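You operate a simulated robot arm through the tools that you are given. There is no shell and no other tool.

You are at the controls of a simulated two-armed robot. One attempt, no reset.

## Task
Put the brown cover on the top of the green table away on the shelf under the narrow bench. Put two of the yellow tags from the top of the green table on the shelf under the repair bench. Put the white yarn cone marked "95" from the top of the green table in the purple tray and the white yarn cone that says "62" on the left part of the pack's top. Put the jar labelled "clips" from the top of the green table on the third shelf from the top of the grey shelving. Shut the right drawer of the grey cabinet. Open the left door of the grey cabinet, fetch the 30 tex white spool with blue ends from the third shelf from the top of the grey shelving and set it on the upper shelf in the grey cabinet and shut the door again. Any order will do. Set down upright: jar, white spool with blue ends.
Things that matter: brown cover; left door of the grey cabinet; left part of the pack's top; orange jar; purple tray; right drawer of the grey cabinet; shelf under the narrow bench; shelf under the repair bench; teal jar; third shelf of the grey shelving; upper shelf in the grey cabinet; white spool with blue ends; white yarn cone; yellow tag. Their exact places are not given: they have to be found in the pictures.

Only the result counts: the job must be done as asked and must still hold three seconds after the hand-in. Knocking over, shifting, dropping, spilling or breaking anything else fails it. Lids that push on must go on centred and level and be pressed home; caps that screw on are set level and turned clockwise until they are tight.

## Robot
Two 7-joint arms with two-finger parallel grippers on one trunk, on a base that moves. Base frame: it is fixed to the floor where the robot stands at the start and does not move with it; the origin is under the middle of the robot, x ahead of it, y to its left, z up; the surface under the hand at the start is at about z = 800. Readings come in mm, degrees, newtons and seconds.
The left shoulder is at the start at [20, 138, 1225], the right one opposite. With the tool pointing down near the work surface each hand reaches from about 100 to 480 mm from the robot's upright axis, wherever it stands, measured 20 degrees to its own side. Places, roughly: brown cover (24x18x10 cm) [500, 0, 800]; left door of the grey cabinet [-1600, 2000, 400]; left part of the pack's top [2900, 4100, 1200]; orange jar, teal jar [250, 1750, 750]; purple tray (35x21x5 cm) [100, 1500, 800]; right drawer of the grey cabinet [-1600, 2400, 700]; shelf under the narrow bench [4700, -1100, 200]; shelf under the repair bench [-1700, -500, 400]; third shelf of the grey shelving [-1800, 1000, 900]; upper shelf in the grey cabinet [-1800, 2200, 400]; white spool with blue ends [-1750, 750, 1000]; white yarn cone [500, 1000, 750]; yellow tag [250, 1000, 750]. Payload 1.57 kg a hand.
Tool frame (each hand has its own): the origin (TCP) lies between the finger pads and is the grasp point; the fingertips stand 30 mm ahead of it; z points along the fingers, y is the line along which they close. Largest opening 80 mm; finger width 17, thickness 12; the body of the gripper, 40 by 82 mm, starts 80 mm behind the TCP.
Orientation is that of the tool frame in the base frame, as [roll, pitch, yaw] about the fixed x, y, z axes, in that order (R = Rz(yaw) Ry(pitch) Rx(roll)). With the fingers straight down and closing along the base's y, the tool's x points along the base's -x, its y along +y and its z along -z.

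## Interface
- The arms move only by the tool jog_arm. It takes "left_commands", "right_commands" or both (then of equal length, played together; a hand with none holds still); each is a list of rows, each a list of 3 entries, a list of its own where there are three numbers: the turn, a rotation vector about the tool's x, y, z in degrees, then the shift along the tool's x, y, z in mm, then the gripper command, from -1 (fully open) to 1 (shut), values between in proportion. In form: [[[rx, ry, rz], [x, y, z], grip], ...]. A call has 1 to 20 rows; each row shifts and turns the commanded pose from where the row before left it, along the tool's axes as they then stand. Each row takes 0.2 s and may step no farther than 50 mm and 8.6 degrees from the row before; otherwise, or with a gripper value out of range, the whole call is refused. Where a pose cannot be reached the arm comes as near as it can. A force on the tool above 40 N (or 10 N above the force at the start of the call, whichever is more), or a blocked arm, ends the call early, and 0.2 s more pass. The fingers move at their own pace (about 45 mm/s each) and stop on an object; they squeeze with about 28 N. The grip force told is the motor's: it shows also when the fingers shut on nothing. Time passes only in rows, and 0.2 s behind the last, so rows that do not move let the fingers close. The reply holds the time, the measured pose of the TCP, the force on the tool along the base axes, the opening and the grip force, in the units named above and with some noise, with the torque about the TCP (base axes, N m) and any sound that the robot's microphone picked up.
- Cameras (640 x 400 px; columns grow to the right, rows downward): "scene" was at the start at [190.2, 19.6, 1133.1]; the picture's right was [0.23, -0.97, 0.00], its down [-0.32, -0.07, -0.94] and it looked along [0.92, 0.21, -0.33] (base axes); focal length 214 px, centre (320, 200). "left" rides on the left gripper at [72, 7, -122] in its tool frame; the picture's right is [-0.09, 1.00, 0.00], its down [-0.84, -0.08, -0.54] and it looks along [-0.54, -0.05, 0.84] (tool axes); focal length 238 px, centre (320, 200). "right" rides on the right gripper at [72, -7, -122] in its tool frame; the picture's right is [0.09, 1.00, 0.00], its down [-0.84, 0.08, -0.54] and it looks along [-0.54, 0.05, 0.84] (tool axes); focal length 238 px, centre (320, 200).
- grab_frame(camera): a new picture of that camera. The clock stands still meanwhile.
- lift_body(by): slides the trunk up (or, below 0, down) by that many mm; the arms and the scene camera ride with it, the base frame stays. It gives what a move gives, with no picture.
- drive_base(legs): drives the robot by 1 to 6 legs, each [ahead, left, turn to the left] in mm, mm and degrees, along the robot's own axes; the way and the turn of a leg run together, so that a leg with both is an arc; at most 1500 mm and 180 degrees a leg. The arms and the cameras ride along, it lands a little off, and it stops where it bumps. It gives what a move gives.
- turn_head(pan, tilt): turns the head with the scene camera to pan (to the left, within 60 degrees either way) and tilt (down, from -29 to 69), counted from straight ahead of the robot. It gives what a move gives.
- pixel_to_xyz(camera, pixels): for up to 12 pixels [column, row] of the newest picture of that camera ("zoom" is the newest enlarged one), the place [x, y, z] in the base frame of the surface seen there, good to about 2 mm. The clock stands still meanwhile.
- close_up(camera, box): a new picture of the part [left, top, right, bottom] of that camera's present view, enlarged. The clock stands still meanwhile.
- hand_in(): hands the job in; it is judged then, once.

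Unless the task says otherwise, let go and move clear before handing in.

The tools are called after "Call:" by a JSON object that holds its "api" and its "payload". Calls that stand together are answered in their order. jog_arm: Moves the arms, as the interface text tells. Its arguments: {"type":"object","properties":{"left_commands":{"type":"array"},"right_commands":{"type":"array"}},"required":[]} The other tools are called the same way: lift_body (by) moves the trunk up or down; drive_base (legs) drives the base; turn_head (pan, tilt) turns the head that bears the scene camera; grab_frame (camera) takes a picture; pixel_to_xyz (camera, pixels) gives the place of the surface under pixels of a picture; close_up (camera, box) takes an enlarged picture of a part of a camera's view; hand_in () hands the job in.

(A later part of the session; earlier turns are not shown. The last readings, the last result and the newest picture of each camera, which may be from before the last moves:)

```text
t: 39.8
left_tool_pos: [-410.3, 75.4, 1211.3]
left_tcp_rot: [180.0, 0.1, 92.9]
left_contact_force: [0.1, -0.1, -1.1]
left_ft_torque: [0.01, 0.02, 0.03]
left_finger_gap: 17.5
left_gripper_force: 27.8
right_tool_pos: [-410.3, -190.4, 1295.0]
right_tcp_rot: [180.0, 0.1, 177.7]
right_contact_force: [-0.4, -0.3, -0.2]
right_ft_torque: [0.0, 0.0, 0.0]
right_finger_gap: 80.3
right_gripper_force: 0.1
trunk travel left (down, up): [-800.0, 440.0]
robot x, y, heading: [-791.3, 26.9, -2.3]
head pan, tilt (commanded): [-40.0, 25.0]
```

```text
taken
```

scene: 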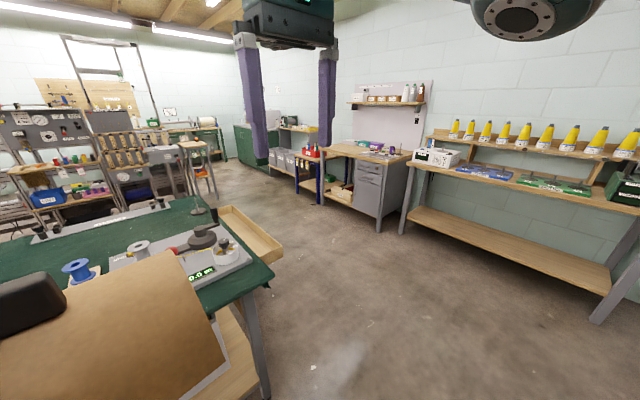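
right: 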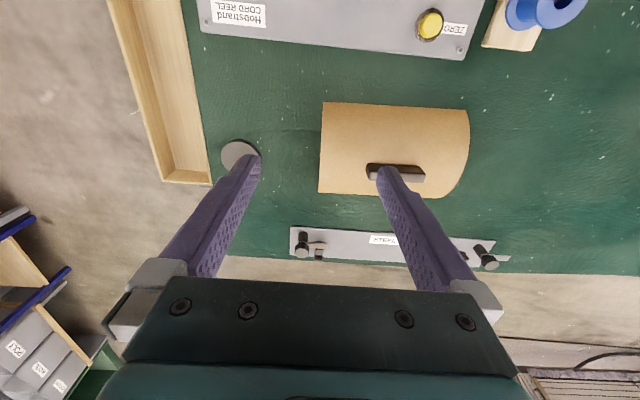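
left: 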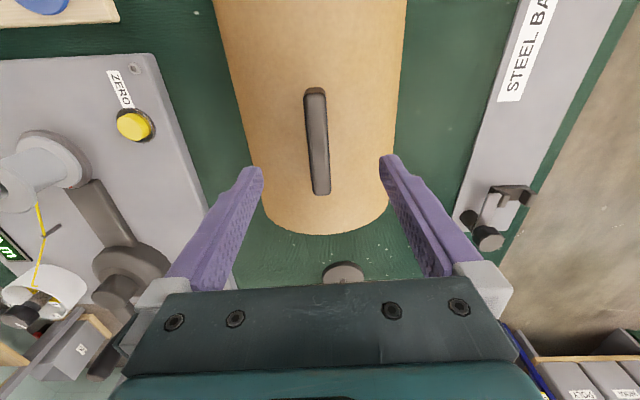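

Now west of the table. The table leg is at (258,345). I'll measure obstacle feet on the south side to choose a corridor.

Call:
{"api": "pixel_to_xyz", "payload": {"camera": "scene", "pixels": [[404, 232], [380, 215], [598, 318], [320, 203], [265, 392], [280, 262], [205, 192], [190, 195], [235, 320], [250, 165], [225, 160], [300, 180]]}}

Call:
{"api": "close_up", "payload": {"camera": "scene", "box": [80, 80, 360, 255]}}

Call:
{"api": "pixel_to_xyz", "payload": {"camera": "zoom", "pixels": [[220, 120], [310, 110], [300, 150], [240, 150], [275, 170], [320, 180], [270, 250], [300, 120], [390, 190], [160, 220], [290, 240], [255, 130]]}}

```text
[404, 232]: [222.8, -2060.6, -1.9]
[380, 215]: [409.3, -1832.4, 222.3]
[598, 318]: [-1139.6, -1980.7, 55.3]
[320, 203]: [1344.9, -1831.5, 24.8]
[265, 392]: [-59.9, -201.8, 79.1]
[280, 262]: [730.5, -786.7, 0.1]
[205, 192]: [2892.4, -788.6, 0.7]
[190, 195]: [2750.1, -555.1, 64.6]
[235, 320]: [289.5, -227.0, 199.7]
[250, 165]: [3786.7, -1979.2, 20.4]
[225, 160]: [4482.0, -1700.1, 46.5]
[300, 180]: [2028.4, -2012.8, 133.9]
```

```text
2.29 times, centred on (220, 168) of scene
```

zoom: 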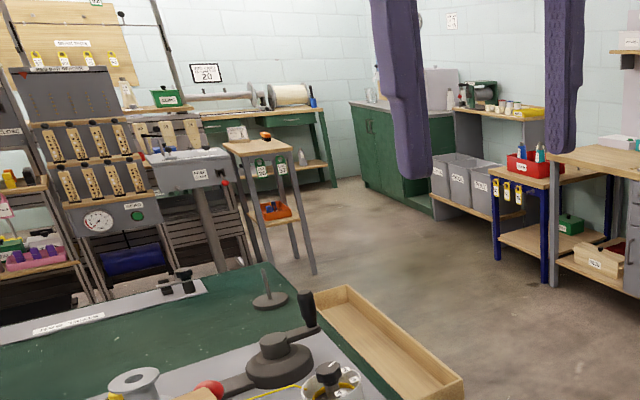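

```text
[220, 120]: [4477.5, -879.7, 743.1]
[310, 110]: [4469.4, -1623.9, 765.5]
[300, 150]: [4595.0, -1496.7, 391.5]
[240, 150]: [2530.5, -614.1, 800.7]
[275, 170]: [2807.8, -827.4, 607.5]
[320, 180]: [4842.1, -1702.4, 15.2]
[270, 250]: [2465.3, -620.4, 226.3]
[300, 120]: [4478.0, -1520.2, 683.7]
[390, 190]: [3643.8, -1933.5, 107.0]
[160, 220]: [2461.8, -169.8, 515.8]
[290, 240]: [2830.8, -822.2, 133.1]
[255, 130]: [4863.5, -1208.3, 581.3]
```

The green-framed narrow bench has its front at x≈4470, y from about -700 to -1700. I'll strafe south to y≈-1300 and drive east along the corridor to x≈3500.

Call:
{"api": "drive_base", "payload": {"legs": [[0, -1320, 2.3], [1500, 0, 0], [1500, 0, 0], [1300, 0, 0]]}}

Call:
{"api": "turn_head", "payload": {"pan": 5, "tilt": 30}}

Call:
{"api": "grab_frame", "payload": {"camera": "scene"}}

```text
t: 66.3
left_tool_pos: [3798.9, -1126.6, 1211.2]
left_tcp_rot: [-179.8, 0.0, 96.1]
left_contact_force: [0.5, 0.2, -2.3]
left_ft_torque: [-0.04, 0.02, -0.01]
left_finger_gap: 17.2
left_gripper_force: 27.8
right_tool_pos: [3812.2, -1393.4, 1295.6]
right_tcp_rot: [179.9, 0.0, -179.1]
right_contact_force: [0.0, 0.5, 0.2]
right_ft_torque: [0.01, 0.01, 0.0]
right_finger_gap: 80.1
right_gripper_force: 0.1
trunk travel left (down, up): [-800.0, 440.0]
robot x, y, heading: [3419.7, -1191.7, 1.2]
head pan, tilt (commanded): [-40.0, 25.0]
```

```text
t: 67.5
left_tool_pos: [3797.7, -1126.8, 1212.5]
left_tcp_rot: [-179.9, 0.0, 96.2]
left_contact_force: [-1.2, 0.1, -1.5]
left_ft_torque: [0.04, 0.01, 0.04]
left_finger_gap: 17.4
left_gripper_force: 27.8
right_tool_pos: [3812.8, -1393.2, 1295.9]
right_tcp_rot: [-179.9, 0.0, -179.0]
right_contact_force: [0.2, 0.4, 0.3]
right_ft_torque: [0.02, 0.01, -0.03]
right_finger_gap: 80.0
right_gripper_force: 0.0
trunk travel left (down, up): [-800.0, 440.0]
robot x, y, heading: [3419.6, -1193.2, 1.3]
head pan, tilt (commanded): [5.0, 30.0]
```

```text
taken
```

scene: 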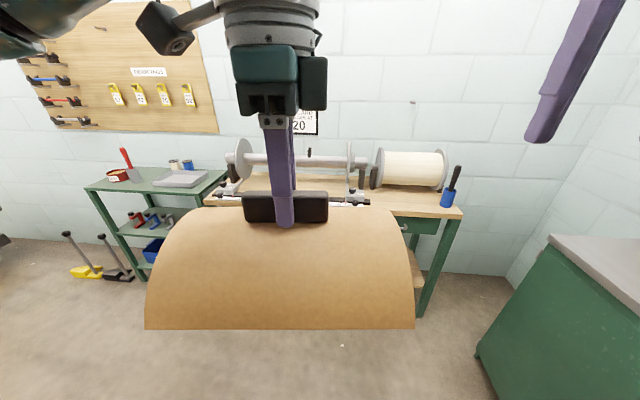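

Two green-framed benches appear: one at left (155,200) and the roller bench in the middle. I'll measure both to decide which is at [4700,-1100].

Call:
{"api": "pixel_to_xyz", "payload": {"camera": "scene", "pixels": [[90, 188], [200, 200], [228, 172], [150, 270], [140, 228], [208, 200], [460, 212], [445, 215], [415, 265], [418, 310], [413, 285], [250, 180]]}}

Call:
{"api": "lift_body", "payload": {"by": -150}}

Call:
{"api": "close_up", "payload": {"camera": "scene", "box": [60, 130, 480, 330]}}

```text
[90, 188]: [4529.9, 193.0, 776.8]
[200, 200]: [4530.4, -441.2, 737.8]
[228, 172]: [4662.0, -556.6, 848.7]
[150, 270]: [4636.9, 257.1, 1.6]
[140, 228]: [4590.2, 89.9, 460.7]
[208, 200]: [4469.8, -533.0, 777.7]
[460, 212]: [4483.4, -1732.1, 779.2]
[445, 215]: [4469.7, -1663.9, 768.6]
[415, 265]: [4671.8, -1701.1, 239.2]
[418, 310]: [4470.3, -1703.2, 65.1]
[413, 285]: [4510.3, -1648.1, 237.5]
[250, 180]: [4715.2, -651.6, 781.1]
```

```text
t: 69.2
left_tool_pos: [3798.5, -1126.2, 1061.7]
left_tcp_rot: [180.0, 0.1, 96.2]
left_contact_force: [0.2, -0.5, -1.2]
left_ft_torque: [0.02, 0.03, 0.03]
left_finger_gap: 17.6
left_gripper_force: 28.2
right_tool_pos: [3813.0, -1392.3, 1146.2]
right_tcp_rot: [179.9, 0.2, -179.0]
right_contact_force: [-0.6, 0.6, -0.5]
right_ft_torque: [-0.02, 0.0, -0.01]
right_finger_gap: 80.0
right_gripper_force: 0.0
trunk travel left (down, up): [-650.0, 590.0]
robot x, y, heading: [3421.4, -1197.6, 1.0]
head pan, tilt (commanded): [5.0, 30.0]
```

```text
1.52 times, centred on (270, 230) of scene
```

zoom: 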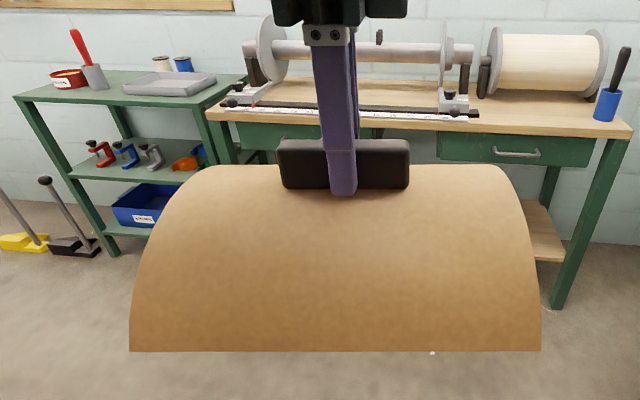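

The middle bench (y −530…−1730, x 4470…4860, shelf z≈238) matches the narrow bench. I'll lower the trunk to look at its shelf.

Call:
{"api": "lift_body", "payload": {"by": -500}}

Call:
{"api": "turn_head", "payload": {"pan": -15, "tilt": 20}}

Call:
{"api": "grab_frame", "payload": {"camera": "scene"}}

Call:
{"api": "turn_head", "payload": {"pan": 30, "tilt": 20}}

Call:
{"api": "grab_frame", "payload": {"camera": "scene"}}

```text
refused: -500 is not a number from -400 to 400
```

```text
t: 70.0
left_tool_pos: [3798.4, -1127.0, 1061.1]
left_tcp_rot: [-179.9, 0.0, 96.3]
left_contact_force: [-0.1, 0.0, -2.0]
left_ft_torque: [0.01, -0.02, 0.03]
left_finger_gap: 17.2
left_gripper_force: 28.0
right_tool_pos: [3812.0, -1392.9, 1145.2]
right_tcp_rot: [180.0, 0.1, -179.0]
right_contact_force: [-0.5, 0.6, -0.2]
right_ft_torque: [0.0, 0.01, 0.02]
right_finger_gap: 79.8
right_gripper_force: 0.1
trunk travel left (down, up): [-650.0, 590.0]
robot x, y, heading: [3419.6, -1195.6, 0.8]
head pan, tilt (commanded): [-15.0, 20.0]
```

```text
taken
```

scene: 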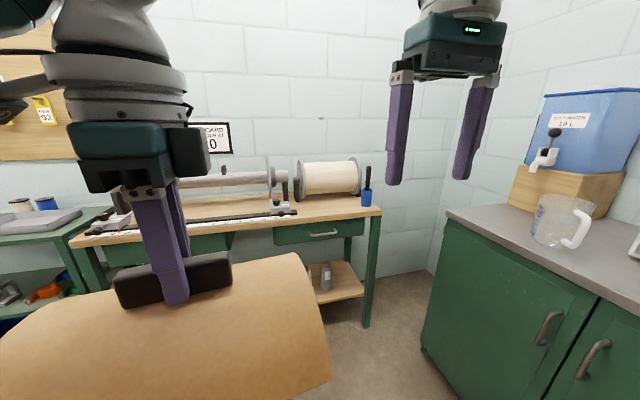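

```text
t: 71.2
left_tool_pos: [3798.4, -1126.1, 1060.5]
left_tcp_rot: [-180.0, 0.0, 96.1]
left_contact_force: [0.7, -0.3, -1.5]
left_ft_torque: [-0.03, 0.02, -0.01]
left_finger_gap: 17.4
left_gripper_force: 27.6
right_tool_pos: [3813.0, -1393.2, 1143.8]
right_tcp_rot: [179.9, 0.2, -178.9]
right_contact_force: [0.3, 0.2, 0.4]
right_ft_torque: [0.03, -0.01, 0.01]
right_finger_gap: 80.2
right_gripper_force: 0.0
trunk travel left (down, up): [-650.0, 590.0]
robot x, y, heading: [3423.8, -1197.8, 1.0]
head pan, tilt (commanded): [30.0, 20.0]
```

```text
taken
```

scene: 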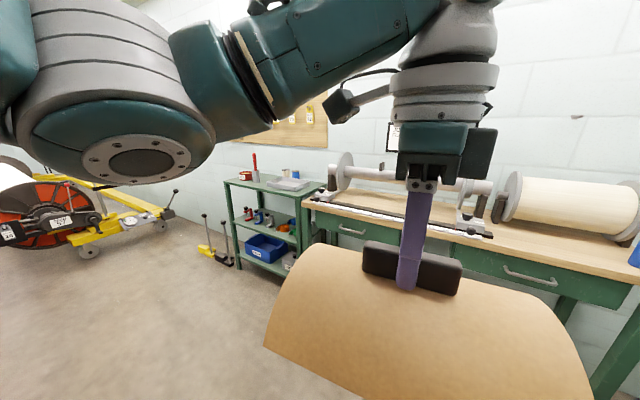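

The bench has drawers under its top, so I'll need a forward-tilted grip to slide the cover in. Plan: yaw the hand so the handle points at the bench, set the cover on the empty floor, regrip tilted, then insert.

Call:
{"api": "jog_arm", "payload": {"left_commands": [[[0, 0, -8.4], [0, 0, 0], 1], [[0, 0, -8.4], [0, 0, 0], 1], [[0, 0, -8.4], [0, 0, 0], 1], [[0, 0, -8.4], [0, 0, 0], 1], [[0, 0, -8.4], [0, 0, 0], 1], [[0, 0, -8.4], [0, 0, 0], 1], [[0, 0, -8.4], [0, 0, 0], 1], [[0, 0, -8.4], [0, 0, 0], 1], [[0, 0, -8.4], [0, 0, 0], 1], [[0, 0, -7.5], [0, 0, 0], 1]], "right_commands": [[[0, 0, 0], [0, -20, 0], -1], [[0, 0, 0], [0, -20, 0], -1], [[0, 0, 0], [0, -20, 0], -1], [[0, 0, 0], [0, 0, 0], -1], [[0, 0, 0], [0, 0, 0], -1], [[0, 0, 0], [0, 0, 0], -1], [[0, 0, 0], [0, 0, 0], -1], [[0, 0, 0], [0, 0, 0], -1], [[0, 0, 0], [0, 0, 0], -1], [[0, 0, 0], [0, 0, 0], -1]]}}

Call:
{"api": "lift_body", "payload": {"by": -400}}

Call:
{"api": "lift_body", "payload": {"by": -240}}

Call:
{"api": "turn_head", "payload": {"pan": 15, "tilt": 30}}

Call:
{"api": "grab_frame", "payload": {"camera": "scene"}}

Call:
{"api": "grab_frame", "payload": {"camera": "left"}}

```text
t: 73.3
left_tool_pos: [3798.5, -1125.8, 1060.0]
left_tcp_rot: [-179.9, -0.1, 179.6]
left_contact_force: [-0.7, -0.7, -2.1]
left_ft_torque: [0.01, 0.0, 0.0]
left_finger_gap: 17.4
left_gripper_force: 28.2
right_tool_pos: [3813.2, -1450.2, 1145.6]
right_tcp_rot: [-180.0, 0.1, -179.0]
right_contact_force: [-0.5, -0.1, 0.2]
right_ft_torque: [-0.01, -0.01, -0.03]
right_finger_gap: 79.9
right_gripper_force: 0.1
trunk travel left (down, up): [-650.0, 590.0]
robot x, y, heading: [3417.4, -1194.9, 1.2]
head pan, tilt (commanded): [30.0, 20.0]
```

```text
t: 77.2
left_tool_pos: [3798.3, -1126.8, 660.2]
left_tcp_rot: [-180.0, -0.1, 179.3]
left_contact_force: [0.7, 0.4, -1.5]
left_ft_torque: [-0.02, 0.02, 0.0]
left_finger_gap: 17.3
left_gripper_force: 28.3
right_tool_pos: [3813.5, -1450.0, 746.2]
right_tcp_rot: [-180.0, 0.1, -179.0]
right_contact_force: [0.2, -0.4, -0.3]
right_ft_torque: [0.01, 0.01, 0.0]
right_finger_gap: 79.9
right_gripper_force: 0.1
trunk travel left (down, up): [-250.0, 990.0]
robot x, y, heading: [3422.1, -1194.3, 1.2]
head pan, tilt (commanded): [30.0, 20.0]
```

```text
t: 79.7
left_tool_pos: [3798.4, -1125.8, 421.5]
left_tcp_rot: [-179.9, 0.0, 179.4]
left_contact_force: [0.2, 0.0, -0.8]
left_ft_torque: [0.0, 0.01, 0.03]
left_finger_gap: 17.5
left_gripper_force: 27.9
right_tool_pos: [3813.5, -1451.9, 505.6]
right_tcp_rot: [-180.0, 0.2, -179.0]
right_contact_force: [0.8, -0.3, -0.3]
right_ft_torque: [0.01, 0.03, 0.0]
right_finger_gap: 80.0
right_gripper_force: 0.1
trunk travel left (down, up): [-10.0, 1230.0]
robot x, y, heading: [3416.2, -1191.8, 1.1]
head pan, tilt (commanded): [30.0, 20.0]
```

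```text
t: 80.5
left_tool_pos: [3797.6, -1124.3, 421.5]
left_tcp_rot: [179.9, -0.1, 179.4]
left_contact_force: [-0.2, 0.4, -1.8]
left_ft_torque: [-0.01, 0.02, 0.03]
left_finger_gap: 17.4
left_gripper_force: 27.5
right_tool_pos: [3814.2, -1450.9, 505.3]
right_tcp_rot: [-180.0, 0.0, -178.9]
right_contact_force: [0.3, 0.0, -0.5]
right_ft_torque: [-0.01, -0.02, 0.03]
right_finger_gap: 80.0
right_gripper_force: 0.2
trunk travel left (down, up): [-10.0, 1230.0]
robot x, y, heading: [3416.4, -1193.6, 1.0]
head pan, tilt (commanded): [15.0, 30.0]
```

```text
taken
```

scene: 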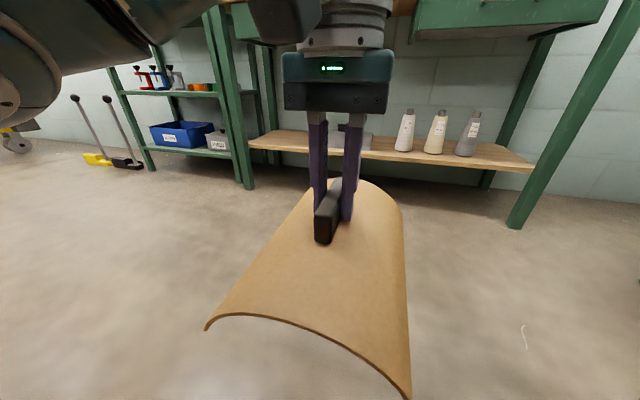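

```text
taken
```

left: 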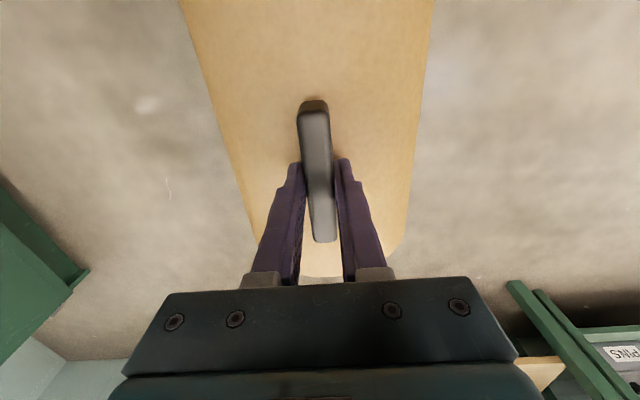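

The shelf is visible at rows 135–160 with three cones to the right and a grey item near (345,140). I'll measure the shelf and free area.

Call:
{"api": "close_up", "payload": {"camera": "scene", "box": [200, 20, 600, 240]}}

Call:
{"api": "pixel_to_xyz", "payload": {"camera": "zoom", "pixels": [[90, 200], [150, 200], [265, 210], [300, 220], [330, 190], [380, 200], [520, 235], [420, 205], [240, 175], [100, 180], [480, 215], [265, 188]]}}

Call:
{"api": "turn_head", "payload": {"pan": 35, "tilt": 20}}

Call:
{"api": "close_up", "payload": {"camera": "scene", "box": [300, 20, 640, 240]}}

```text
1.60 times, centred on (400, 130) of scene
```

zoom: 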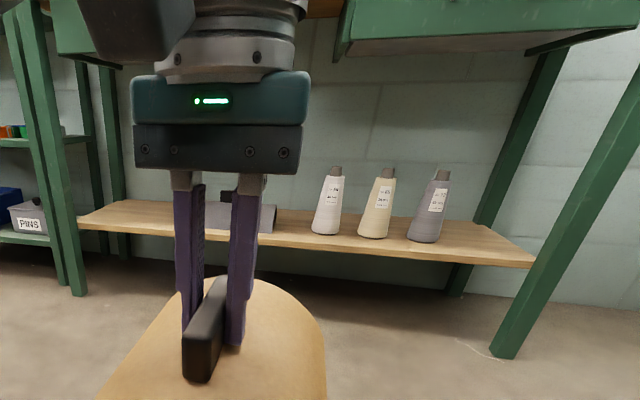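

```text
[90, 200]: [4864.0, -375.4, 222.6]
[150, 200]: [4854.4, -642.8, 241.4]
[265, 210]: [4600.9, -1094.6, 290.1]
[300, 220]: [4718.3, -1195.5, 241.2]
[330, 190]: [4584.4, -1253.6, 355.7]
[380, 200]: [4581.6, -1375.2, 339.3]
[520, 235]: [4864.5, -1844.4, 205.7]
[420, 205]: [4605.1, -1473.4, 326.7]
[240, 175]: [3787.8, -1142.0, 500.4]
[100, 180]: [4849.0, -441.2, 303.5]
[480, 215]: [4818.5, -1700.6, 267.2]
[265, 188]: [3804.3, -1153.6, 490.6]
```

```text
t: 81.3
left_tool_pos: [3798.8, -1125.4, 420.7]
left_tcp_rot: [-180.0, 0.0, 179.3]
left_contact_force: [0.2, -0.4, -1.4]
left_ft_torque: [0.02, 0.0, -0.01]
left_finger_gap: 17.3
left_gripper_force: 28.6
right_tool_pos: [3813.8, -1452.0, 505.7]
right_tcp_rot: [180.0, 0.0, -179.0]
right_contact_force: [0.0, -0.3, -0.4]
right_ft_torque: [-0.01, 0.02, 0.0]
right_finger_gap: 80.1
right_gripper_force: 0.1
trunk travel left (down, up): [-10.0, 1230.0]
robot x, y, heading: [3416.6, -1191.4, 0.9]
head pan, tilt (commanded): [35.0, 20.0]
```

```text
1.82 times, centred on (470, 130) of scene
```

zoom: 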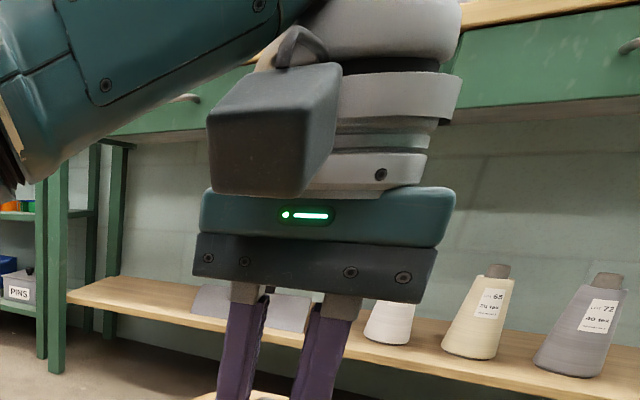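

Shelf surface is z≈241, x≈4500–4855. I'll set the cover on the floor now (TCP to z≈93).

Call:
{"api": "jog_arm", "payload": {"left_commands": [[[0, 0, 0], [0, 0, 45], 1], [[0, 0, 0], [0, 0, 45], 1], [[0, 0, 0], [0, 0, 45], 1], [[0, 0, 0], [0, 0, 45], 1], [[0, 0, 0], [0, 0, 45], 1], [[0, 0, 0], [0, 0, 45], 1], [[0, 0, 0], [0, 0, 30], 1], [[0, 0, 0], [0, 0, 15], 1], [[0, 0, 0], [0, 0, 8], 1], [[0, 0, 0], [0, 0, 0], 1]]}}

```text
t: 83.5
left_tool_pos: [3764.7, -1115.6, 125.1]
left_tcp_rot: [180.0, 0.0, 179.3]
left_contact_force: [0.5, 0.8, -1.0]
left_ft_torque: [-0.02, 0.02, 0.01]
left_finger_gap: 17.4
left_gripper_force: 27.6
left hand out of reach, approached as far as the arm can: row 6, 7, 8, 9
right_tool_pos: [3813.1, -1452.2, 506.1]
right_tcp_rot: [179.9, 0.1, -179.0]
right_contact_force: [0.2, 0.7, -0.4]
right_ft_torque: [-0.02, 0.0, -0.04]
right_finger_gap: 80.1
right_gripper_force: 0.0
trunk travel left (down, up): [-10.0, 1230.0]
robot x, y, heading: [3416.5, -1193.6, 1.2]
head pan, tilt (commanded): [35.0, 20.0]
```

The arm ran out of reach at this extension (z=125). I'll pull the hand 110 mm back toward the robot, where it can go lower.

Call:
{"api": "jog_arm", "payload": {"left_commands": [[[0, 0, 0], [40, 0, -25], 1], [[0, 0, 0], [40, 0, 0], 1], [[0, 0, 0], [40, 0, 0], 1], [[0, 0, 0], [0, 0, 10], 1], [[0, 0, 0], [0, 0, 10], 1], [[0, 0, 0], [0, 0, 0], 1]]}}

```text
t: 84.3
left_tool_pos: [3731.2, -1107.4, 87.8]
left_tcp_rot: [178.5, 1.2, -178.7]
left_contact_force: [3.1, 2.0, 12.2]
left_ft_torque: [-1.03, 0.94, -0.12]
left_finger_gap: 18.3
left_gripper_force: 28.0
left hand out of reach, approached as far as the arm can: row 1, 2, 3, 4
right_tool_pos: [3815.8, -1449.5, 507.0]
right_tcp_rot: [180.0, 0.2, -179.0]
right_contact_force: [-0.8, 0.7, 0.2]
right_ft_torque: [0.04, 0.01, -0.03]
right_finger_gap: 80.1
right_gripper_force: 0.0
trunk travel left (down, up): [-10.0, 1230.0]
robot x, y, heading: [3418.7, -1190.3, 1.0]
head pan, tilt (commanded): [35.0, 20.0]
stopped in row 4 (left hand): the force on the tool passed its limit at 73 N (the readings are from after the stop); the commanded pose is now the measured one
```

It pressed onto the floor (z=87.8, 12 N residual). I'll ease up 3 mm, check the picture before releasing.

Call:
{"api": "jog_arm", "payload": {"left_commands": [[[0, 0, 0], [0, 0, -3], 1], [[0, 0, 0], [0, 0, 0], 1]]}}

Call:
{"api": "turn_head", "payload": {"pan": 20, "tilt": 45}}

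Call:
{"api": "grab_frame", "payload": {"camera": "scene"}}

Call:
{"api": "grab_frame", "payload": {"camera": "left"}}

```text
t: 84.9
left_tool_pos: [3731.1, -1108.9, 88.6]
left_tcp_rot: [178.4, 0.9, -178.9]
left_contact_force: [2.2, 2.7, 9.7]
left_ft_torque: [-0.76, -0.91, 0.15]
left_finger_gap: 17.7
left_gripper_force: 27.6
right_tool_pos: [3816.9, -1450.2, 506.6]
right_tcp_rot: [180.0, 0.1, -178.9]
right_contact_force: [-0.6, -0.5, -0.4]
right_ft_torque: [0.0, 0.02, -0.03]
right_finger_gap: 80.1
right_gripper_force: 0.0
trunk travel left (down, up): [-10.0, 1230.0]
robot x, y, heading: [3420.1, -1191.6, 1.1]
head pan, tilt (commanded): [35.0, 20.0]
```

```text
t: 85.8
left_tool_pos: [3730.9, -1107.8, 87.4]
left_tcp_rot: [178.2, 0.9, -178.7]
left_contact_force: [3.4, 0.7, 10.5]
left_ft_torque: [-1.02, -0.34, 0.01]
left_finger_gap: 18.0
left_gripper_force: 28.4
right_tool_pos: [3817.6, -1451.5, 506.4]
right_tcp_rot: [-179.9, 0.2, -178.9]
right_contact_force: [-0.7, 0.4, -0.7]
right_ft_torque: [0.04, -0.02, 0.01]
right_finger_gap: 80.1
right_gripper_force: 0.0
trunk travel left (down, up): [-10.0, 1230.0]
robot x, y, heading: [3418.1, -1194.5, 0.9]
head pan, tilt (commanded): [20.0, 45.0]
```

```text
taken
```

scene: 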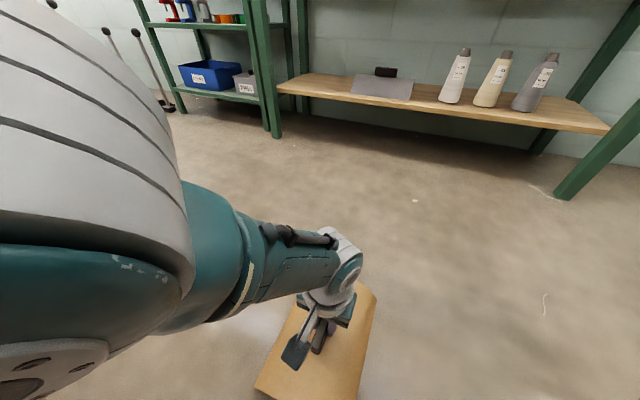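

```text
taken
```

left: 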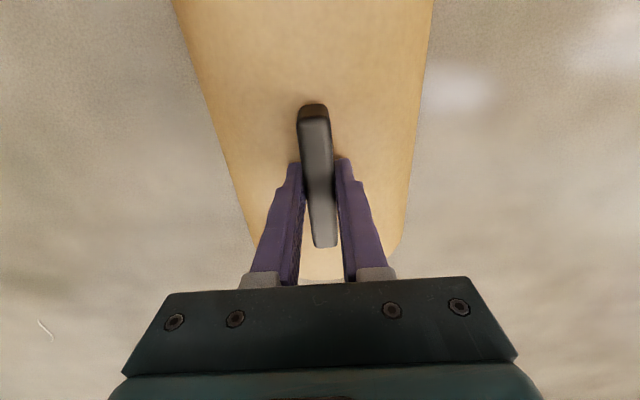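

The shelf is now visible: a grey covered item with black knob at (383,85), three cones at right, and a free section at left (290–350, 88). I'll measure these and then release.

Call:
{"api": "pixel_to_xyz", "payload": {"camera": "scene", "pixels": [[283, 86], [320, 98], [345, 97], [352, 90], [357, 76], [411, 84], [410, 98], [440, 100], [310, 76], [340, 78], [425, 92], [320, 82]]}}

Call:
{"api": "close_up", "payload": {"camera": "scene", "box": [240, 0, 620, 220]}}

Call:
{"api": "pixel_to_xyz", "payload": {"camera": "zoom", "pixels": [[70, 155], [110, 165], [150, 172], [185, 175], [188, 150], [205, 128], [290, 130], [285, 178], [120, 130], [160, 135], [310, 160], [100, 150]]}}

```text
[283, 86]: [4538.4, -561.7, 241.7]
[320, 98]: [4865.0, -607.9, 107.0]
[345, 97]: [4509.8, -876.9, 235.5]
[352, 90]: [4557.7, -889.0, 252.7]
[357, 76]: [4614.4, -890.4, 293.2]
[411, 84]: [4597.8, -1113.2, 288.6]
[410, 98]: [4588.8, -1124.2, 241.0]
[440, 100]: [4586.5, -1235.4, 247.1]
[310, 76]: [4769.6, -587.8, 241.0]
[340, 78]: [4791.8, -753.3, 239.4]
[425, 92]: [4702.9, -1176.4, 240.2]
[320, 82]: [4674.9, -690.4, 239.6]
```

```text
1.68 times, centred on (430, 110) of scene
```

zoom: 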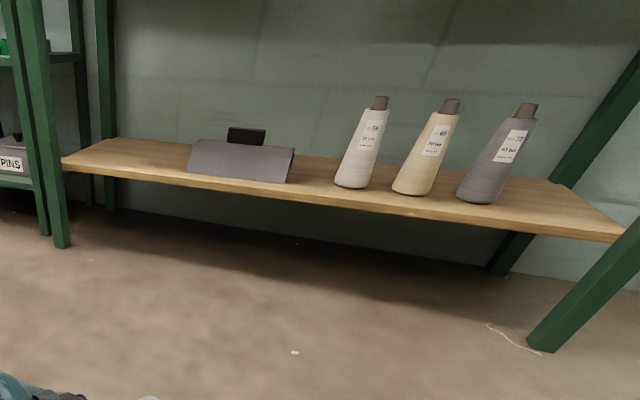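

```text
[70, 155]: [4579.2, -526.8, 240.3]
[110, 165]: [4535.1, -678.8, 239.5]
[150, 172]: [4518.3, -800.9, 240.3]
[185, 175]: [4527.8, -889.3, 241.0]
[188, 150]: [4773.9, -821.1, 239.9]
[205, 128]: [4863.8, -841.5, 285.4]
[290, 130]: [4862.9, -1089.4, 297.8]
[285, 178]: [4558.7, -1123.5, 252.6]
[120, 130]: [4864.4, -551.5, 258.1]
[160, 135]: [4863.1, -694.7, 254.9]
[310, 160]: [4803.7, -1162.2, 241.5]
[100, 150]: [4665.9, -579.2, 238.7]
```

Free area left of the grey cover: y≈-600…-880, x≈4510–4855. I'll release the cover on the floor and lift the hand.

Call:
{"api": "jog_arm", "payload": {"left_commands": [[[0, 0, 0], [0, 0, 0], -1], [[0, 0, 0], [0, 0, 0], -1], [[0, 0, 0], [0, 0, 0], -1], [[0, 0, 0], [0, 0, 0], -1], [[0, 0, 0], [0, 0, -20], -1], [[0, 0, 0], [0, 0, -40], -1], [[0, 0, 0], [0, 0, -40], -1], [[0, 0, 0], [0, 0, -40], -1]]}}

Call:
{"api": "grab_frame", "payload": {"camera": "left"}}

Call:
{"api": "grab_frame", "payload": {"camera": "scene"}}

```text
t: 87.6
left_tool_pos: [3794.3, -1121.0, 166.3]
left_tcp_rot: [176.9, 0.9, -176.9]
left_contact_force: [-0.6, -0.1, -0.2]
left_ft_torque: [0.01, -0.03, 0.02]
left_finger_gap: 79.9
left_gripper_force: 0.1
left hand out of reach, approached as far as the arm can: row 5, 6, 7, 8
right_tool_pos: [3815.1, -1452.9, 506.8]
right_tcp_rot: [-179.9, 0.1, -179.0]
right_contact_force: [-0.9, -0.3, -0.3]
right_ft_torque: [-0.01, -0.01, -0.01]
right_finger_gap: 80.0
right_gripper_force: 0.0
trunk travel left (down, up): [-10.0, 1230.0]
robot x, y, heading: [3418.1, -1191.3, 1.2]
head pan, tilt (commanded): [20.0, 45.0]
```

```text
taken
```

left: 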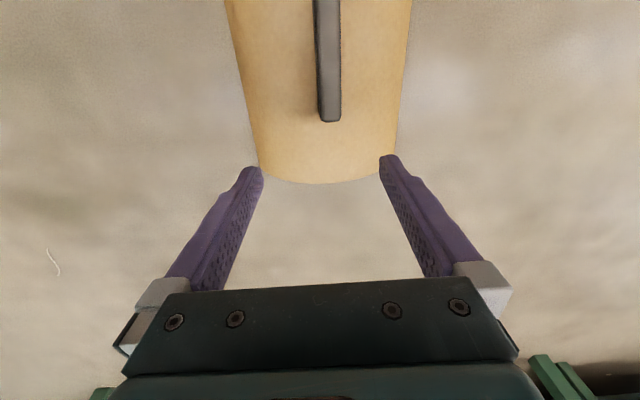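

```text
taken
```

scene: 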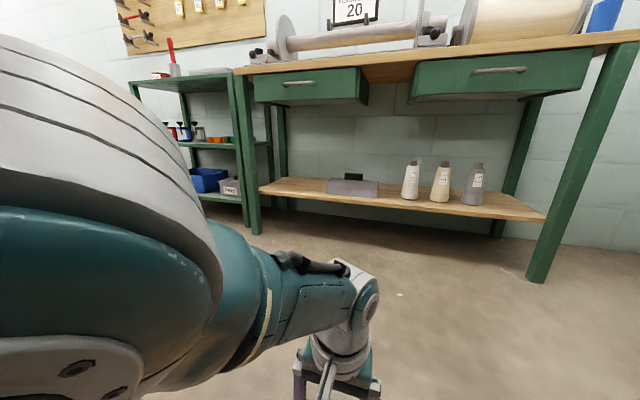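

The scene view seems to have changed tilt; I'll verify consistency of readings and raise the trunk a bit to free the arm.

Call:
{"api": "pixel_to_xyz", "payload": {"camera": "scene", "pixels": [[411, 180], [440, 185], [353, 186], [260, 190], [545, 215]]}}

Call:
{"api": "pixel_to_xyz", "payload": {"camera": "left", "pixels": [[330, 115], [326, 60], [320, 20], [260, 165], [318, 180], [395, 165], [300, 100]]}}

Call:
{"api": "lift_body", "payload": {"by": 100}}

Call:
{"api": "grab_frame", "payload": {"camera": "scene"}}

```text
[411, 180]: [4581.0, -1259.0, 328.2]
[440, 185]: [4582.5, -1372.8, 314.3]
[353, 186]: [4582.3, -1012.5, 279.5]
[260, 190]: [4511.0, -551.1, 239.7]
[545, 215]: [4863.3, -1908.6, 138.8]
```

```text
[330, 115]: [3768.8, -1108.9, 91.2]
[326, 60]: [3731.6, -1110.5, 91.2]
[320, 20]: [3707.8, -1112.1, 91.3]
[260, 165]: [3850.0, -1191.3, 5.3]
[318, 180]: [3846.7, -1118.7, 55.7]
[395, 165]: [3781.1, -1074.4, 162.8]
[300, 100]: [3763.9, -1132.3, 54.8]
```

```text
t: 89.0
left_tool_pos: [3792.7, -1121.1, 265.5]
left_tcp_rot: [177.1, 0.8, -177.0]
left_contact_force: [0.5, -0.9, 0.2]
left_ft_torque: [-0.04, 0.03, 0.0]
left_finger_gap: 80.1
left_gripper_force: 0.2
right_tool_pos: [3813.7, -1451.3, 605.4]
right_tcp_rot: [179.9, 0.1, -179.0]
right_contact_force: [-0.1, -0.3, 0.5]
right_ft_torque: [-0.01, 0.01, -0.01]
right_finger_gap: 79.8
right_gripper_force: 0.1
trunk travel left (down, up): [-110.0, 1130.0]
robot x, y, heading: [3421.2, -1191.0, 1.1]
head pan, tilt (commanded): [20.0, 45.0]
```

```text
taken
```

scene: 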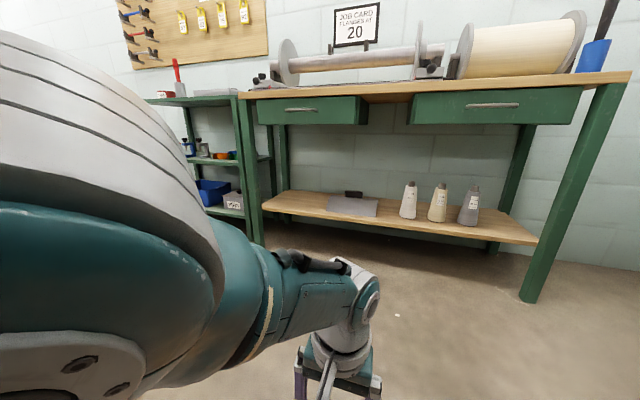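

Cover sits on the floor with its handle along x at y≈-1110, x≈3690–3770, top z=91. I'll back the base 300 mm, level the hand, then tilt it 60° forward for the regrip.

Call:
{"api": "drive_base", "payload": {"legs": [[-300, 0, 0]]}}

Call:
{"api": "jog_arm", "payload": {"left_commands": [[[2.9, 0.8, 0], [0, 0, 0], -1], [[0, -8.5, 0], [0, 0, 0], -1], [[0, -8.5, 0], [0, 0, 0], -1], [[0, -8.5, 0], [0, 0, 0], -1], [[0, -8.5, 0], [0, 0, 0], -1], [[0, -8.5, 0], [0, 0, 0], -1], [[0, -8.5, 0], [0, 0, 0], -1], [[0, -8.5, 0], [0, 0, 0], -1], [[0, 0, 0], [0, 0, 0], -1]]}}

Call:
{"api": "grab_frame", "payload": {"camera": "left"}}

Call:
{"api": "grab_frame", "payload": {"camera": "scene"}}

```text
t: 91.0
left_tool_pos: [3500.8, -1128.2, 266.8]
left_tcp_rot: [177.0, 0.9, -177.5]
left_contact_force: [0.0, -0.1, -0.5]
left_ft_torque: [-0.01, 0.02, 0.01]
left_finger_gap: 79.9
left_gripper_force: 0.0
right_tool_pos: [3519.1, -1459.0, 605.5]
right_tcp_rot: [-180.0, 0.1, -179.5]
right_contact_force: [0.7, -0.2, 0.0]
right_ft_torque: [0.01, -0.01, -0.02]
right_finger_gap: 79.8
right_gripper_force: 0.0
trunk travel left (down, up): [-110.0, 1130.0]
robot x, y, heading: [3125.0, -1200.3, 0.5]
head pan, tilt (commanded): [20.0, 45.0]
```

```text
t: 93.0
left_tool_pos: [3553.2, -1110.7, 244.4]
left_tcp_rot: [177.3, 57.1, -178.9]
left_contact_force: [0.5, 0.3, 0.9]
left_ft_torque: [0.0, 0.02, 0.01]
left_finger_gap: 80.0
left_gripper_force: 0.1
left hand out of reach, approached as far as the arm can: row 2, 3, 4, 5, 7, 8
right_tool_pos: [3518.6, -1459.7, 605.9]
right_tcp_rot: [179.8, 0.1, -179.5]
right_contact_force: [0.1, -0.3, -0.2]
right_ft_torque: [0.0, 0.02, -0.02]
right_finger_gap: 80.1
right_gripper_force: 0.0
trunk travel left (down, up): [-110.0, 1130.0]
robot x, y, heading: [3125.9, -1196.2, 0.5]
head pan, tilt (commanded): [20.0, 45.0]
```

```text
taken
```

left: 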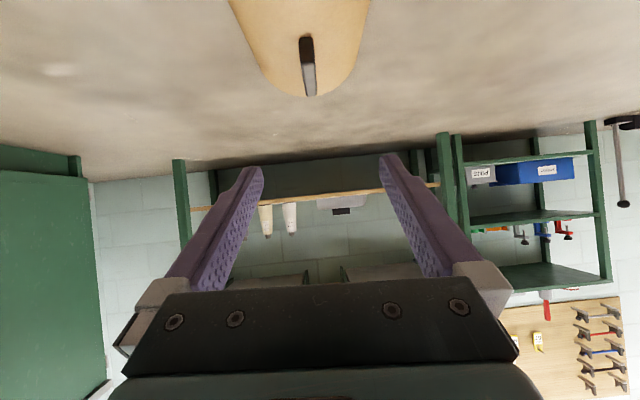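

```text
taken
```

scene: 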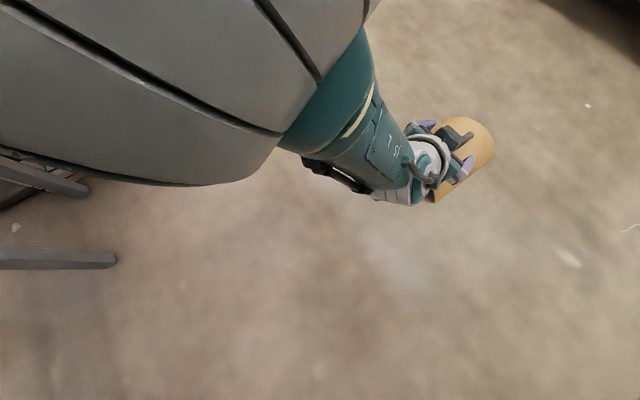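

The hand is tilted but was cramped near the body. I'll move it forward above the handle (to about x=3725, z=200), then check.

Call:
{"api": "jog_arm", "payload": {"left_commands": [[[0, 0, 0], [-11.2, 3.6, 45.4], -1], [[0, 0, 0], [-11.2, 3.6, 45.4], -1], [[0, 0, 0], [-11.2, 3.6, 45.4], -1], [[0, 0, 0], [-11.2, 3.6, 45.4], -1], [[0, 0, 0], [-11.2, 3.6, 45.4], -1], [[0, 0, 0], [0, 0, 0], -1]]}}

Call:
{"api": "grab_frame", "payload": {"camera": "left"}}

Call:
{"api": "grab_frame", "payload": {"camera": "scene"}}

```text
t: 94.4
left_tool_pos: [3577.9, -1103.4, 259.4]
left_tcp_rot: [179.7, 59.7, -177.6]
left_contact_force: [0.0, 0.7, 0.0]
left_ft_torque: [0.03, 0.01, -0.03]
left_finger_gap: 79.6
left_gripper_force: 0.1
left hand out of reach, approached as far as the arm can: row 1, 2, 3, 4, 5
right_tool_pos: [3518.4, -1459.7, 606.3]
right_tcp_rot: [179.9, 0.1, -179.4]
right_contact_force: [0.7, -0.2, 0.3]
right_ft_torque: [0.01, 0.01, -0.02]
right_finger_gap: 79.9
right_gripper_force: 0.2
trunk travel left (down, up): [-110.0, 1130.0]
robot x, y, heading: [3125.9, -1196.6, 0.8]
head pan, tilt (commanded): [20.0, 45.0]
```

```text
taken
```

left: 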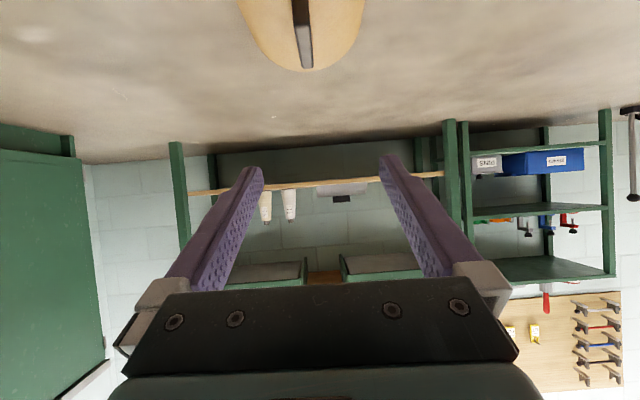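

```text
taken
```

scene: 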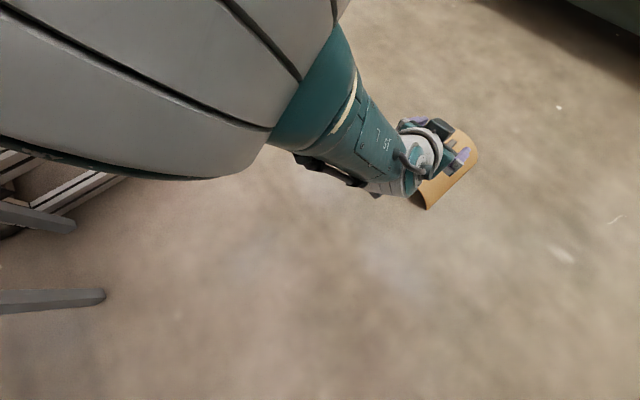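

The tilt pose at this low height is out of reach. I'll measure the arm's own geometry (wrist, forearm) in this image to plan properly.

Call:
{"api": "pixel_to_xyz", "payload": {"camera": "scene", "pixels": [[430, 145], [405, 170], [390, 185], [355, 150], [330, 120], [290, 100], [200, 100], [440, 125], [460, 165], [340, 170], [310, 40], [100, 150]]}}

```text
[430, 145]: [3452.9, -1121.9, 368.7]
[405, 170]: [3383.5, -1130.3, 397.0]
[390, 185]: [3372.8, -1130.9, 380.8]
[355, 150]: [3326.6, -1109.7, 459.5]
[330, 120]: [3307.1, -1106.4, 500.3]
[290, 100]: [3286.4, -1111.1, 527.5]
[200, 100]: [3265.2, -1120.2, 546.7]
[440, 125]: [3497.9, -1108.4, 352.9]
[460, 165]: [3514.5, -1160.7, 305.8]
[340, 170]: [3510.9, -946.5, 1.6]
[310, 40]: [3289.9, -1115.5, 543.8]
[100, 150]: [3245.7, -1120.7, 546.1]
```

The wrist sits about 220 mm behind the TCP and the arm is short, so a tilted floor regrip isn't practical. I'll return to tool-down and measure the drawer undersides to see if a straight tool-down insertion fits.

Call:
{"api": "jog_arm", "payload": {"left_commands": [[[0, 0, 0], [28, 0, -38], -1], [[0, 0, 0], [28, 0, -38], -1], [[0, 0, 0], [28, 0, -38], -1], [[0, 0, 0], [28, 0, -38], -1], [[0, 8.5, 0], [0, 0, 0], -1], [[0, 8.5, 0], [0, 0, 0], -1], [[0, 8.5, 0], [0, 0, 0], -1], [[0, 8.5, 0], [0, 0, 0], -1], [[0, 8.5, 0], [0, 0, 0], -1], [[0, 8.5, 0], [0, 0, 0], -1], [[0, 8.5, 0], [0, 0, 0], -1], [[0, 0, 0], [0, 0, 0], -1]]}}

Call:
{"api": "lift_body", "payload": {"by": 100}}

Call:
{"api": "turn_head", "payload": {"pan": 0, "tilt": 10}}

Call:
{"api": "grab_frame", "payload": {"camera": "scene"}}

```text
t: 97.0
left_tool_pos: [3402.6, -1132.3, 165.7]
left_tcp_rot: [180.0, 0.0, -177.4]
left_contact_force: [-0.3, -0.1, -0.2]
left_ft_torque: [-0.04, 0.01, 0.02]
left_finger_gap: 79.9
left_gripper_force: 0.0
left hand out of reach, approached as far as the arm can: row 1, 2, 3, 4, 5, 6, 7, 8, 10, 11
right_tool_pos: [3518.5, -1459.9, 605.6]
right_tcp_rot: [180.0, 0.1, -179.5]
right_contact_force: [-0.6, -0.7, -0.9]
right_ft_torque: [0.01, -0.01, 0.0]
right_finger_gap: 79.7
right_gripper_force: 0.1
trunk travel left (down, up): [-110.0, 1130.0]
robot x, y, heading: [3124.5, -1202.8, 0.4]
head pan, tilt (commanded): [20.0, 45.0]
```

```text
t: 98.3
left_tool_pos: [3403.4, -1131.7, 266.3]
left_tcp_rot: [179.9, 0.1, -177.4]
left_contact_force: [-0.3, -0.5, 0.7]
left_ft_torque: [-0.02, 0.03, -0.01]
left_finger_gap: 80.3
left_gripper_force: 0.0
right_tool_pos: [3518.2, -1459.8, 706.1]
right_tcp_rot: [179.9, 0.1, -179.4]
right_contact_force: [0.3, -0.8, -0.2]
right_ft_torque: [0.03, 0.02, 0.01]
right_finger_gap: 79.8
right_gripper_force: 0.1
trunk travel left (down, up): [-210.0, 1030.0]
robot x, y, heading: [3124.1, -1199.1, 0.6]
head pan, tilt (commanded): [20.0, 45.0]
```

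```text
t: 99.3
left_tool_pos: [3403.3, -1131.5, 265.1]
left_tcp_rot: [179.9, 0.2, -177.4]
left_contact_force: [0.2, 0.1, 0.1]
left_ft_torque: [0.02, -0.02, -0.01]
left_finger_gap: 80.0
left_gripper_force: 0.0
right_tool_pos: [3518.0, -1459.1, 704.9]
right_tcp_rot: [180.0, 0.1, -179.5]
right_contact_force: [0.2, -0.7, -0.4]
right_ft_torque: [0.0, -0.04, 0.02]
right_finger_gap: 79.9
right_gripper_force: 0.0
trunk travel left (down, up): [-210.0, 1030.0]
robot x, y, heading: [3126.3, -1198.5, 0.5]
head pan, tilt (commanded): [0.0, 10.0]
```

```text
taken
```

scene: 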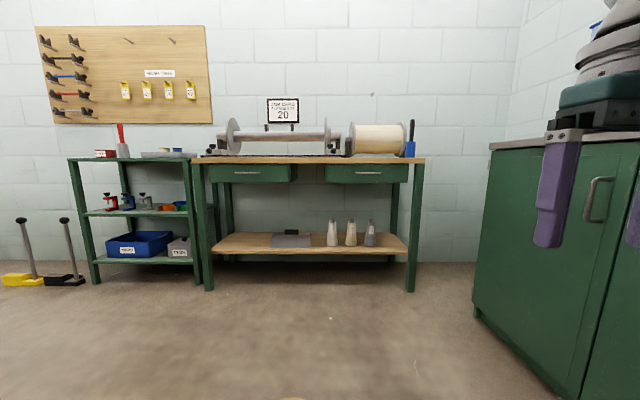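

Clear view of the bench: two drawers hang under the top at (248,173) and (367,173); shelf at row 243. I'll measure edges.

Call:
{"api": "close_up", "payload": {"camera": "scene", "box": [180, 120, 440, 300]}}

Call:
{"api": "pixel_to_xyz", "payload": {"camera": "zoom", "pixels": [[80, 145], [280, 145], [365, 145], [555, 145], [180, 110], [320, 100], [50, 200], [90, 310], [540, 310], [570, 200], [70, 390], [300, 320]]}}

Call:
{"api": "pixel_to_xyz", "payload": {"camera": "zoom", "pixels": [[180, 150], [180, 146], [75, 200], [130, 310], [180, 308], [225, 290], [315, 290], [225, 310], [38, 200], [62, 200], [62, 300], [150, 285]]}}

```text
2.22 times, centred on (310, 210) of scene
```

zoom: 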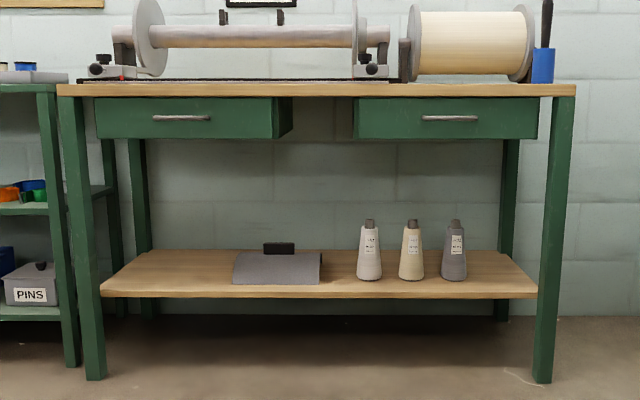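

```text
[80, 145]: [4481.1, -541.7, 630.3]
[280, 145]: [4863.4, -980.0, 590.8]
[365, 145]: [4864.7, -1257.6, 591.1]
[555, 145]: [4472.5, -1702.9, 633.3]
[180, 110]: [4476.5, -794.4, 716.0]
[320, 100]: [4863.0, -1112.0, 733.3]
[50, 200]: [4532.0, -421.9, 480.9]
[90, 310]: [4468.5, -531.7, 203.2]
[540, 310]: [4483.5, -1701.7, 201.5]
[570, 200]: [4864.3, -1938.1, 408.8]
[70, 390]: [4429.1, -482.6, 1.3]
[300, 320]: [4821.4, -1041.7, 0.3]
```

```text
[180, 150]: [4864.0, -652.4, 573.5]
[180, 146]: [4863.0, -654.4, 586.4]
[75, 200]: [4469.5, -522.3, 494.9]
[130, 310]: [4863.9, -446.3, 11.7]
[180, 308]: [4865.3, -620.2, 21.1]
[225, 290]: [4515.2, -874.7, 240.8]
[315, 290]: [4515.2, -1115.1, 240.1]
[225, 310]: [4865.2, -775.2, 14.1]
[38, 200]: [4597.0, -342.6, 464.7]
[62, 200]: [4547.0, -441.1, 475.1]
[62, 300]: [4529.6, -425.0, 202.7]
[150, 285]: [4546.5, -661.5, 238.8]
```

Drawer bottoms are at z≈650, shelf front edge at x≈4500. A 45° tilt is reachable at the floor if I stand closer. I'll drive up, tilt 45° while raising the hand, and position above the handle.

Call:
{"api": "drive_base", "payload": {"legs": [[224, -48, 0]]}}

Call:
{"api": "jog_arm", "payload": {"left_commands": [[[0, 0, 0], [0, 0, -40], -1], [[0, 0, 0], [0, 0, -30], -1], [[0, -7.5, 0], [0, 0, 0], -1], [[0, -7.5, 0], [0, 0, 0], -1], [[0, -7.5, 0], [0, 0, 0], -1], [[0, -7.5, 0], [0, 0, 0], -1], [[0, -7.5, 0], [0, 0, 0], -1], [[0, -7.5, 0], [0, 0, 0], -1], [[0, 0, 0], [0, 0, 0], -1]]}}

Call:
{"api": "grab_frame", "payload": {"camera": "left"}}

```text
t: 101.0
left_tool_pos: [3621.8, -1181.4, 265.9]
left_tcp_rot: [180.0, 0.0, -177.7]
left_contact_force: [-1.2, 0.4, 0.5]
left_ft_torque: [0.02, 0.02, -0.01]
left_finger_gap: 80.3
left_gripper_force: 0.0
right_tool_pos: [3737.7, -1509.0, 705.8]
right_tcp_rot: [180.0, 0.0, -179.8]
right_contact_force: [-0.4, -0.5, 0.1]
right_ft_torque: [0.02, 0.01, -0.02]
right_finger_gap: 80.0
right_gripper_force: 0.1
trunk travel left (down, up): [-210.0, 1030.0]
robot x, y, heading: [3347.1, -1244.5, 0.3]
head pan, tilt (commanded): [0.0, 10.0]
```

```text
t: 103.0
left_tool_pos: [3623.0, -1181.4, 336.2]
left_tcp_rot: [-180.0, 45.1, -177.7]
left_contact_force: [-0.1, -0.2, 0.2]
left_ft_torque: [-0.01, 0.01, -0.02]
left_finger_gap: 80.2
left_gripper_force: 0.1
right_tool_pos: [3737.5, -1509.2, 706.2]
right_tcp_rot: [180.0, 0.0, -179.8]
right_contact_force: [1.1, -0.9, 0.2]
right_ft_torque: [0.04, 0.04, -0.01]
right_finger_gap: 80.1
right_gripper_force: 0.0
trunk travel left (down, up): [-210.0, 1030.0]
robot x, y, heading: [3341.9, -1248.4, 0.2]
head pan, tilt (commanded): [0.0, 10.0]
```

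```text
taken
```

left: 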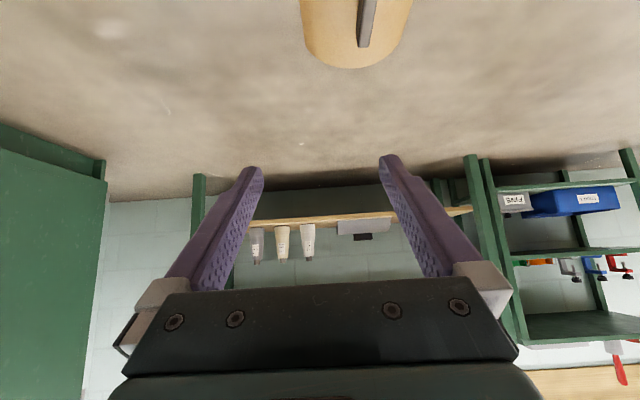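

Tilted 45° cleanly. Now lower the trunk 200 mm (TCP z≈136, fingertips above the handle) and shift over the handle.

Call:
{"api": "lift_body", "payload": {"by": -200}}

Call:
{"api": "jog_arm", "payload": {"left_commands": [[[0, 0, 0], [-24.7, 23, 24.7], -1], [[0, 0, 0], [-24.7, 23, 24.7], -1], [[0, 0, 0], [-24.7, 23, 24.7], -1], [[0, 0, 0], [0, 0, 0], -1]]}}

Call:
{"api": "grab_frame", "payload": {"camera": "left"}}

Call:
{"api": "turn_head", "payload": {"pan": 15, "tilt": 35}}

Call:
{"api": "grab_frame", "payload": {"camera": "scene"}}

```text
t: 105.2
left_tool_pos: [3622.6, -1181.2, 135.3]
left_tcp_rot: [179.9, 45.1, -177.9]
left_contact_force: [0.5, 0.5, -0.4]
left_ft_torque: [0.01, -0.03, 0.03]
left_finger_gap: 79.9
left_gripper_force: 0.0
right_tool_pos: [3737.4, -1508.4, 506.9]
right_tcp_rot: [180.0, 0.1, -179.9]
right_contact_force: [0.8, 0.8, 0.1]
right_ft_torque: [0.01, 0.03, 0.03]
right_finger_gap: 80.0
right_gripper_force: 0.0
trunk travel left (down, up): [-10.0, 1230.0]
robot x, y, heading: [3347.4, -1244.3, 0.3]
head pan, tilt (commanded): [0.0, 10.0]
```

```text
t: 106.2
left_tool_pos: [3722.1, -1108.8, 134.5]
left_tcp_rot: [179.9, 45.0, -177.8]
left_contact_force: [-0.1, 0.2, -0.1]
left_ft_torque: [0.0, 0.0, -0.02]
left_finger_gap: 80.2
left_gripper_force: 0.0
right_tool_pos: [3737.3, -1509.6, 506.3]
right_tcp_rot: [-179.8, 0.1, -179.8]
right_contact_force: [-0.3, 0.1, -0.6]
right_ft_torque: [0.02, 0.03, -0.02]
right_finger_gap: 79.9
right_gripper_force: 0.0
trunk travel left (down, up): [-10.0, 1230.0]
robot x, y, heading: [3346.2, -1245.7, 0.3]
head pan, tilt (commanded): [0.0, 10.0]
```

```text
taken
```

left: 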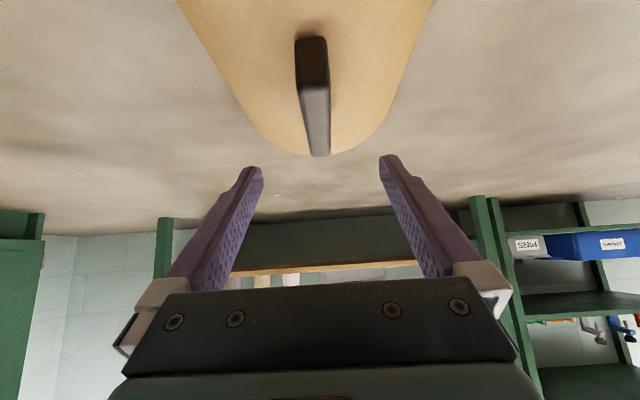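

```text
t: 107.1
left_tool_pos: [3722.7, -1107.9, 133.8]
left_tcp_rot: [179.8, 44.9, -177.8]
left_contact_force: [-0.3, 0.0, -1.3]
left_ft_torque: [0.0, -0.05, -0.01]
left_finger_gap: 80.1
left_gripper_force: 0.1
right_tool_pos: [3737.4, -1508.6, 506.5]
right_tcp_rot: [-180.0, 0.1, -179.8]
right_contact_force: [0.2, 0.0, -0.3]
right_ft_torque: [-0.02, 0.01, 0.07]
right_finger_gap: 80.0
right_gripper_force: 0.0
trunk travel left (down, up): [-10.0, 1230.0]
robot x, y, heading: [3345.7, -1242.6, 0.3]
head pan, tilt (commanded): [15.0, 35.0]
```

```text
taken
```

scene: 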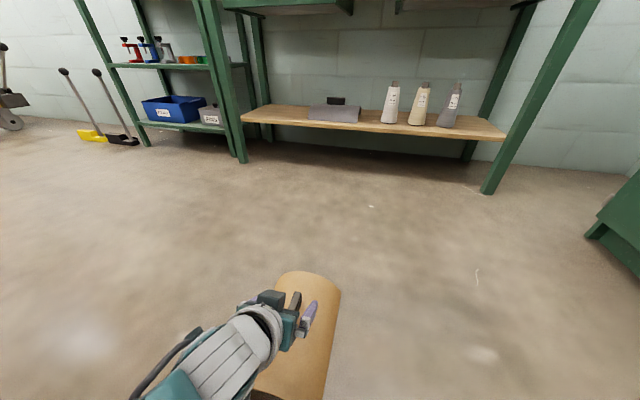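

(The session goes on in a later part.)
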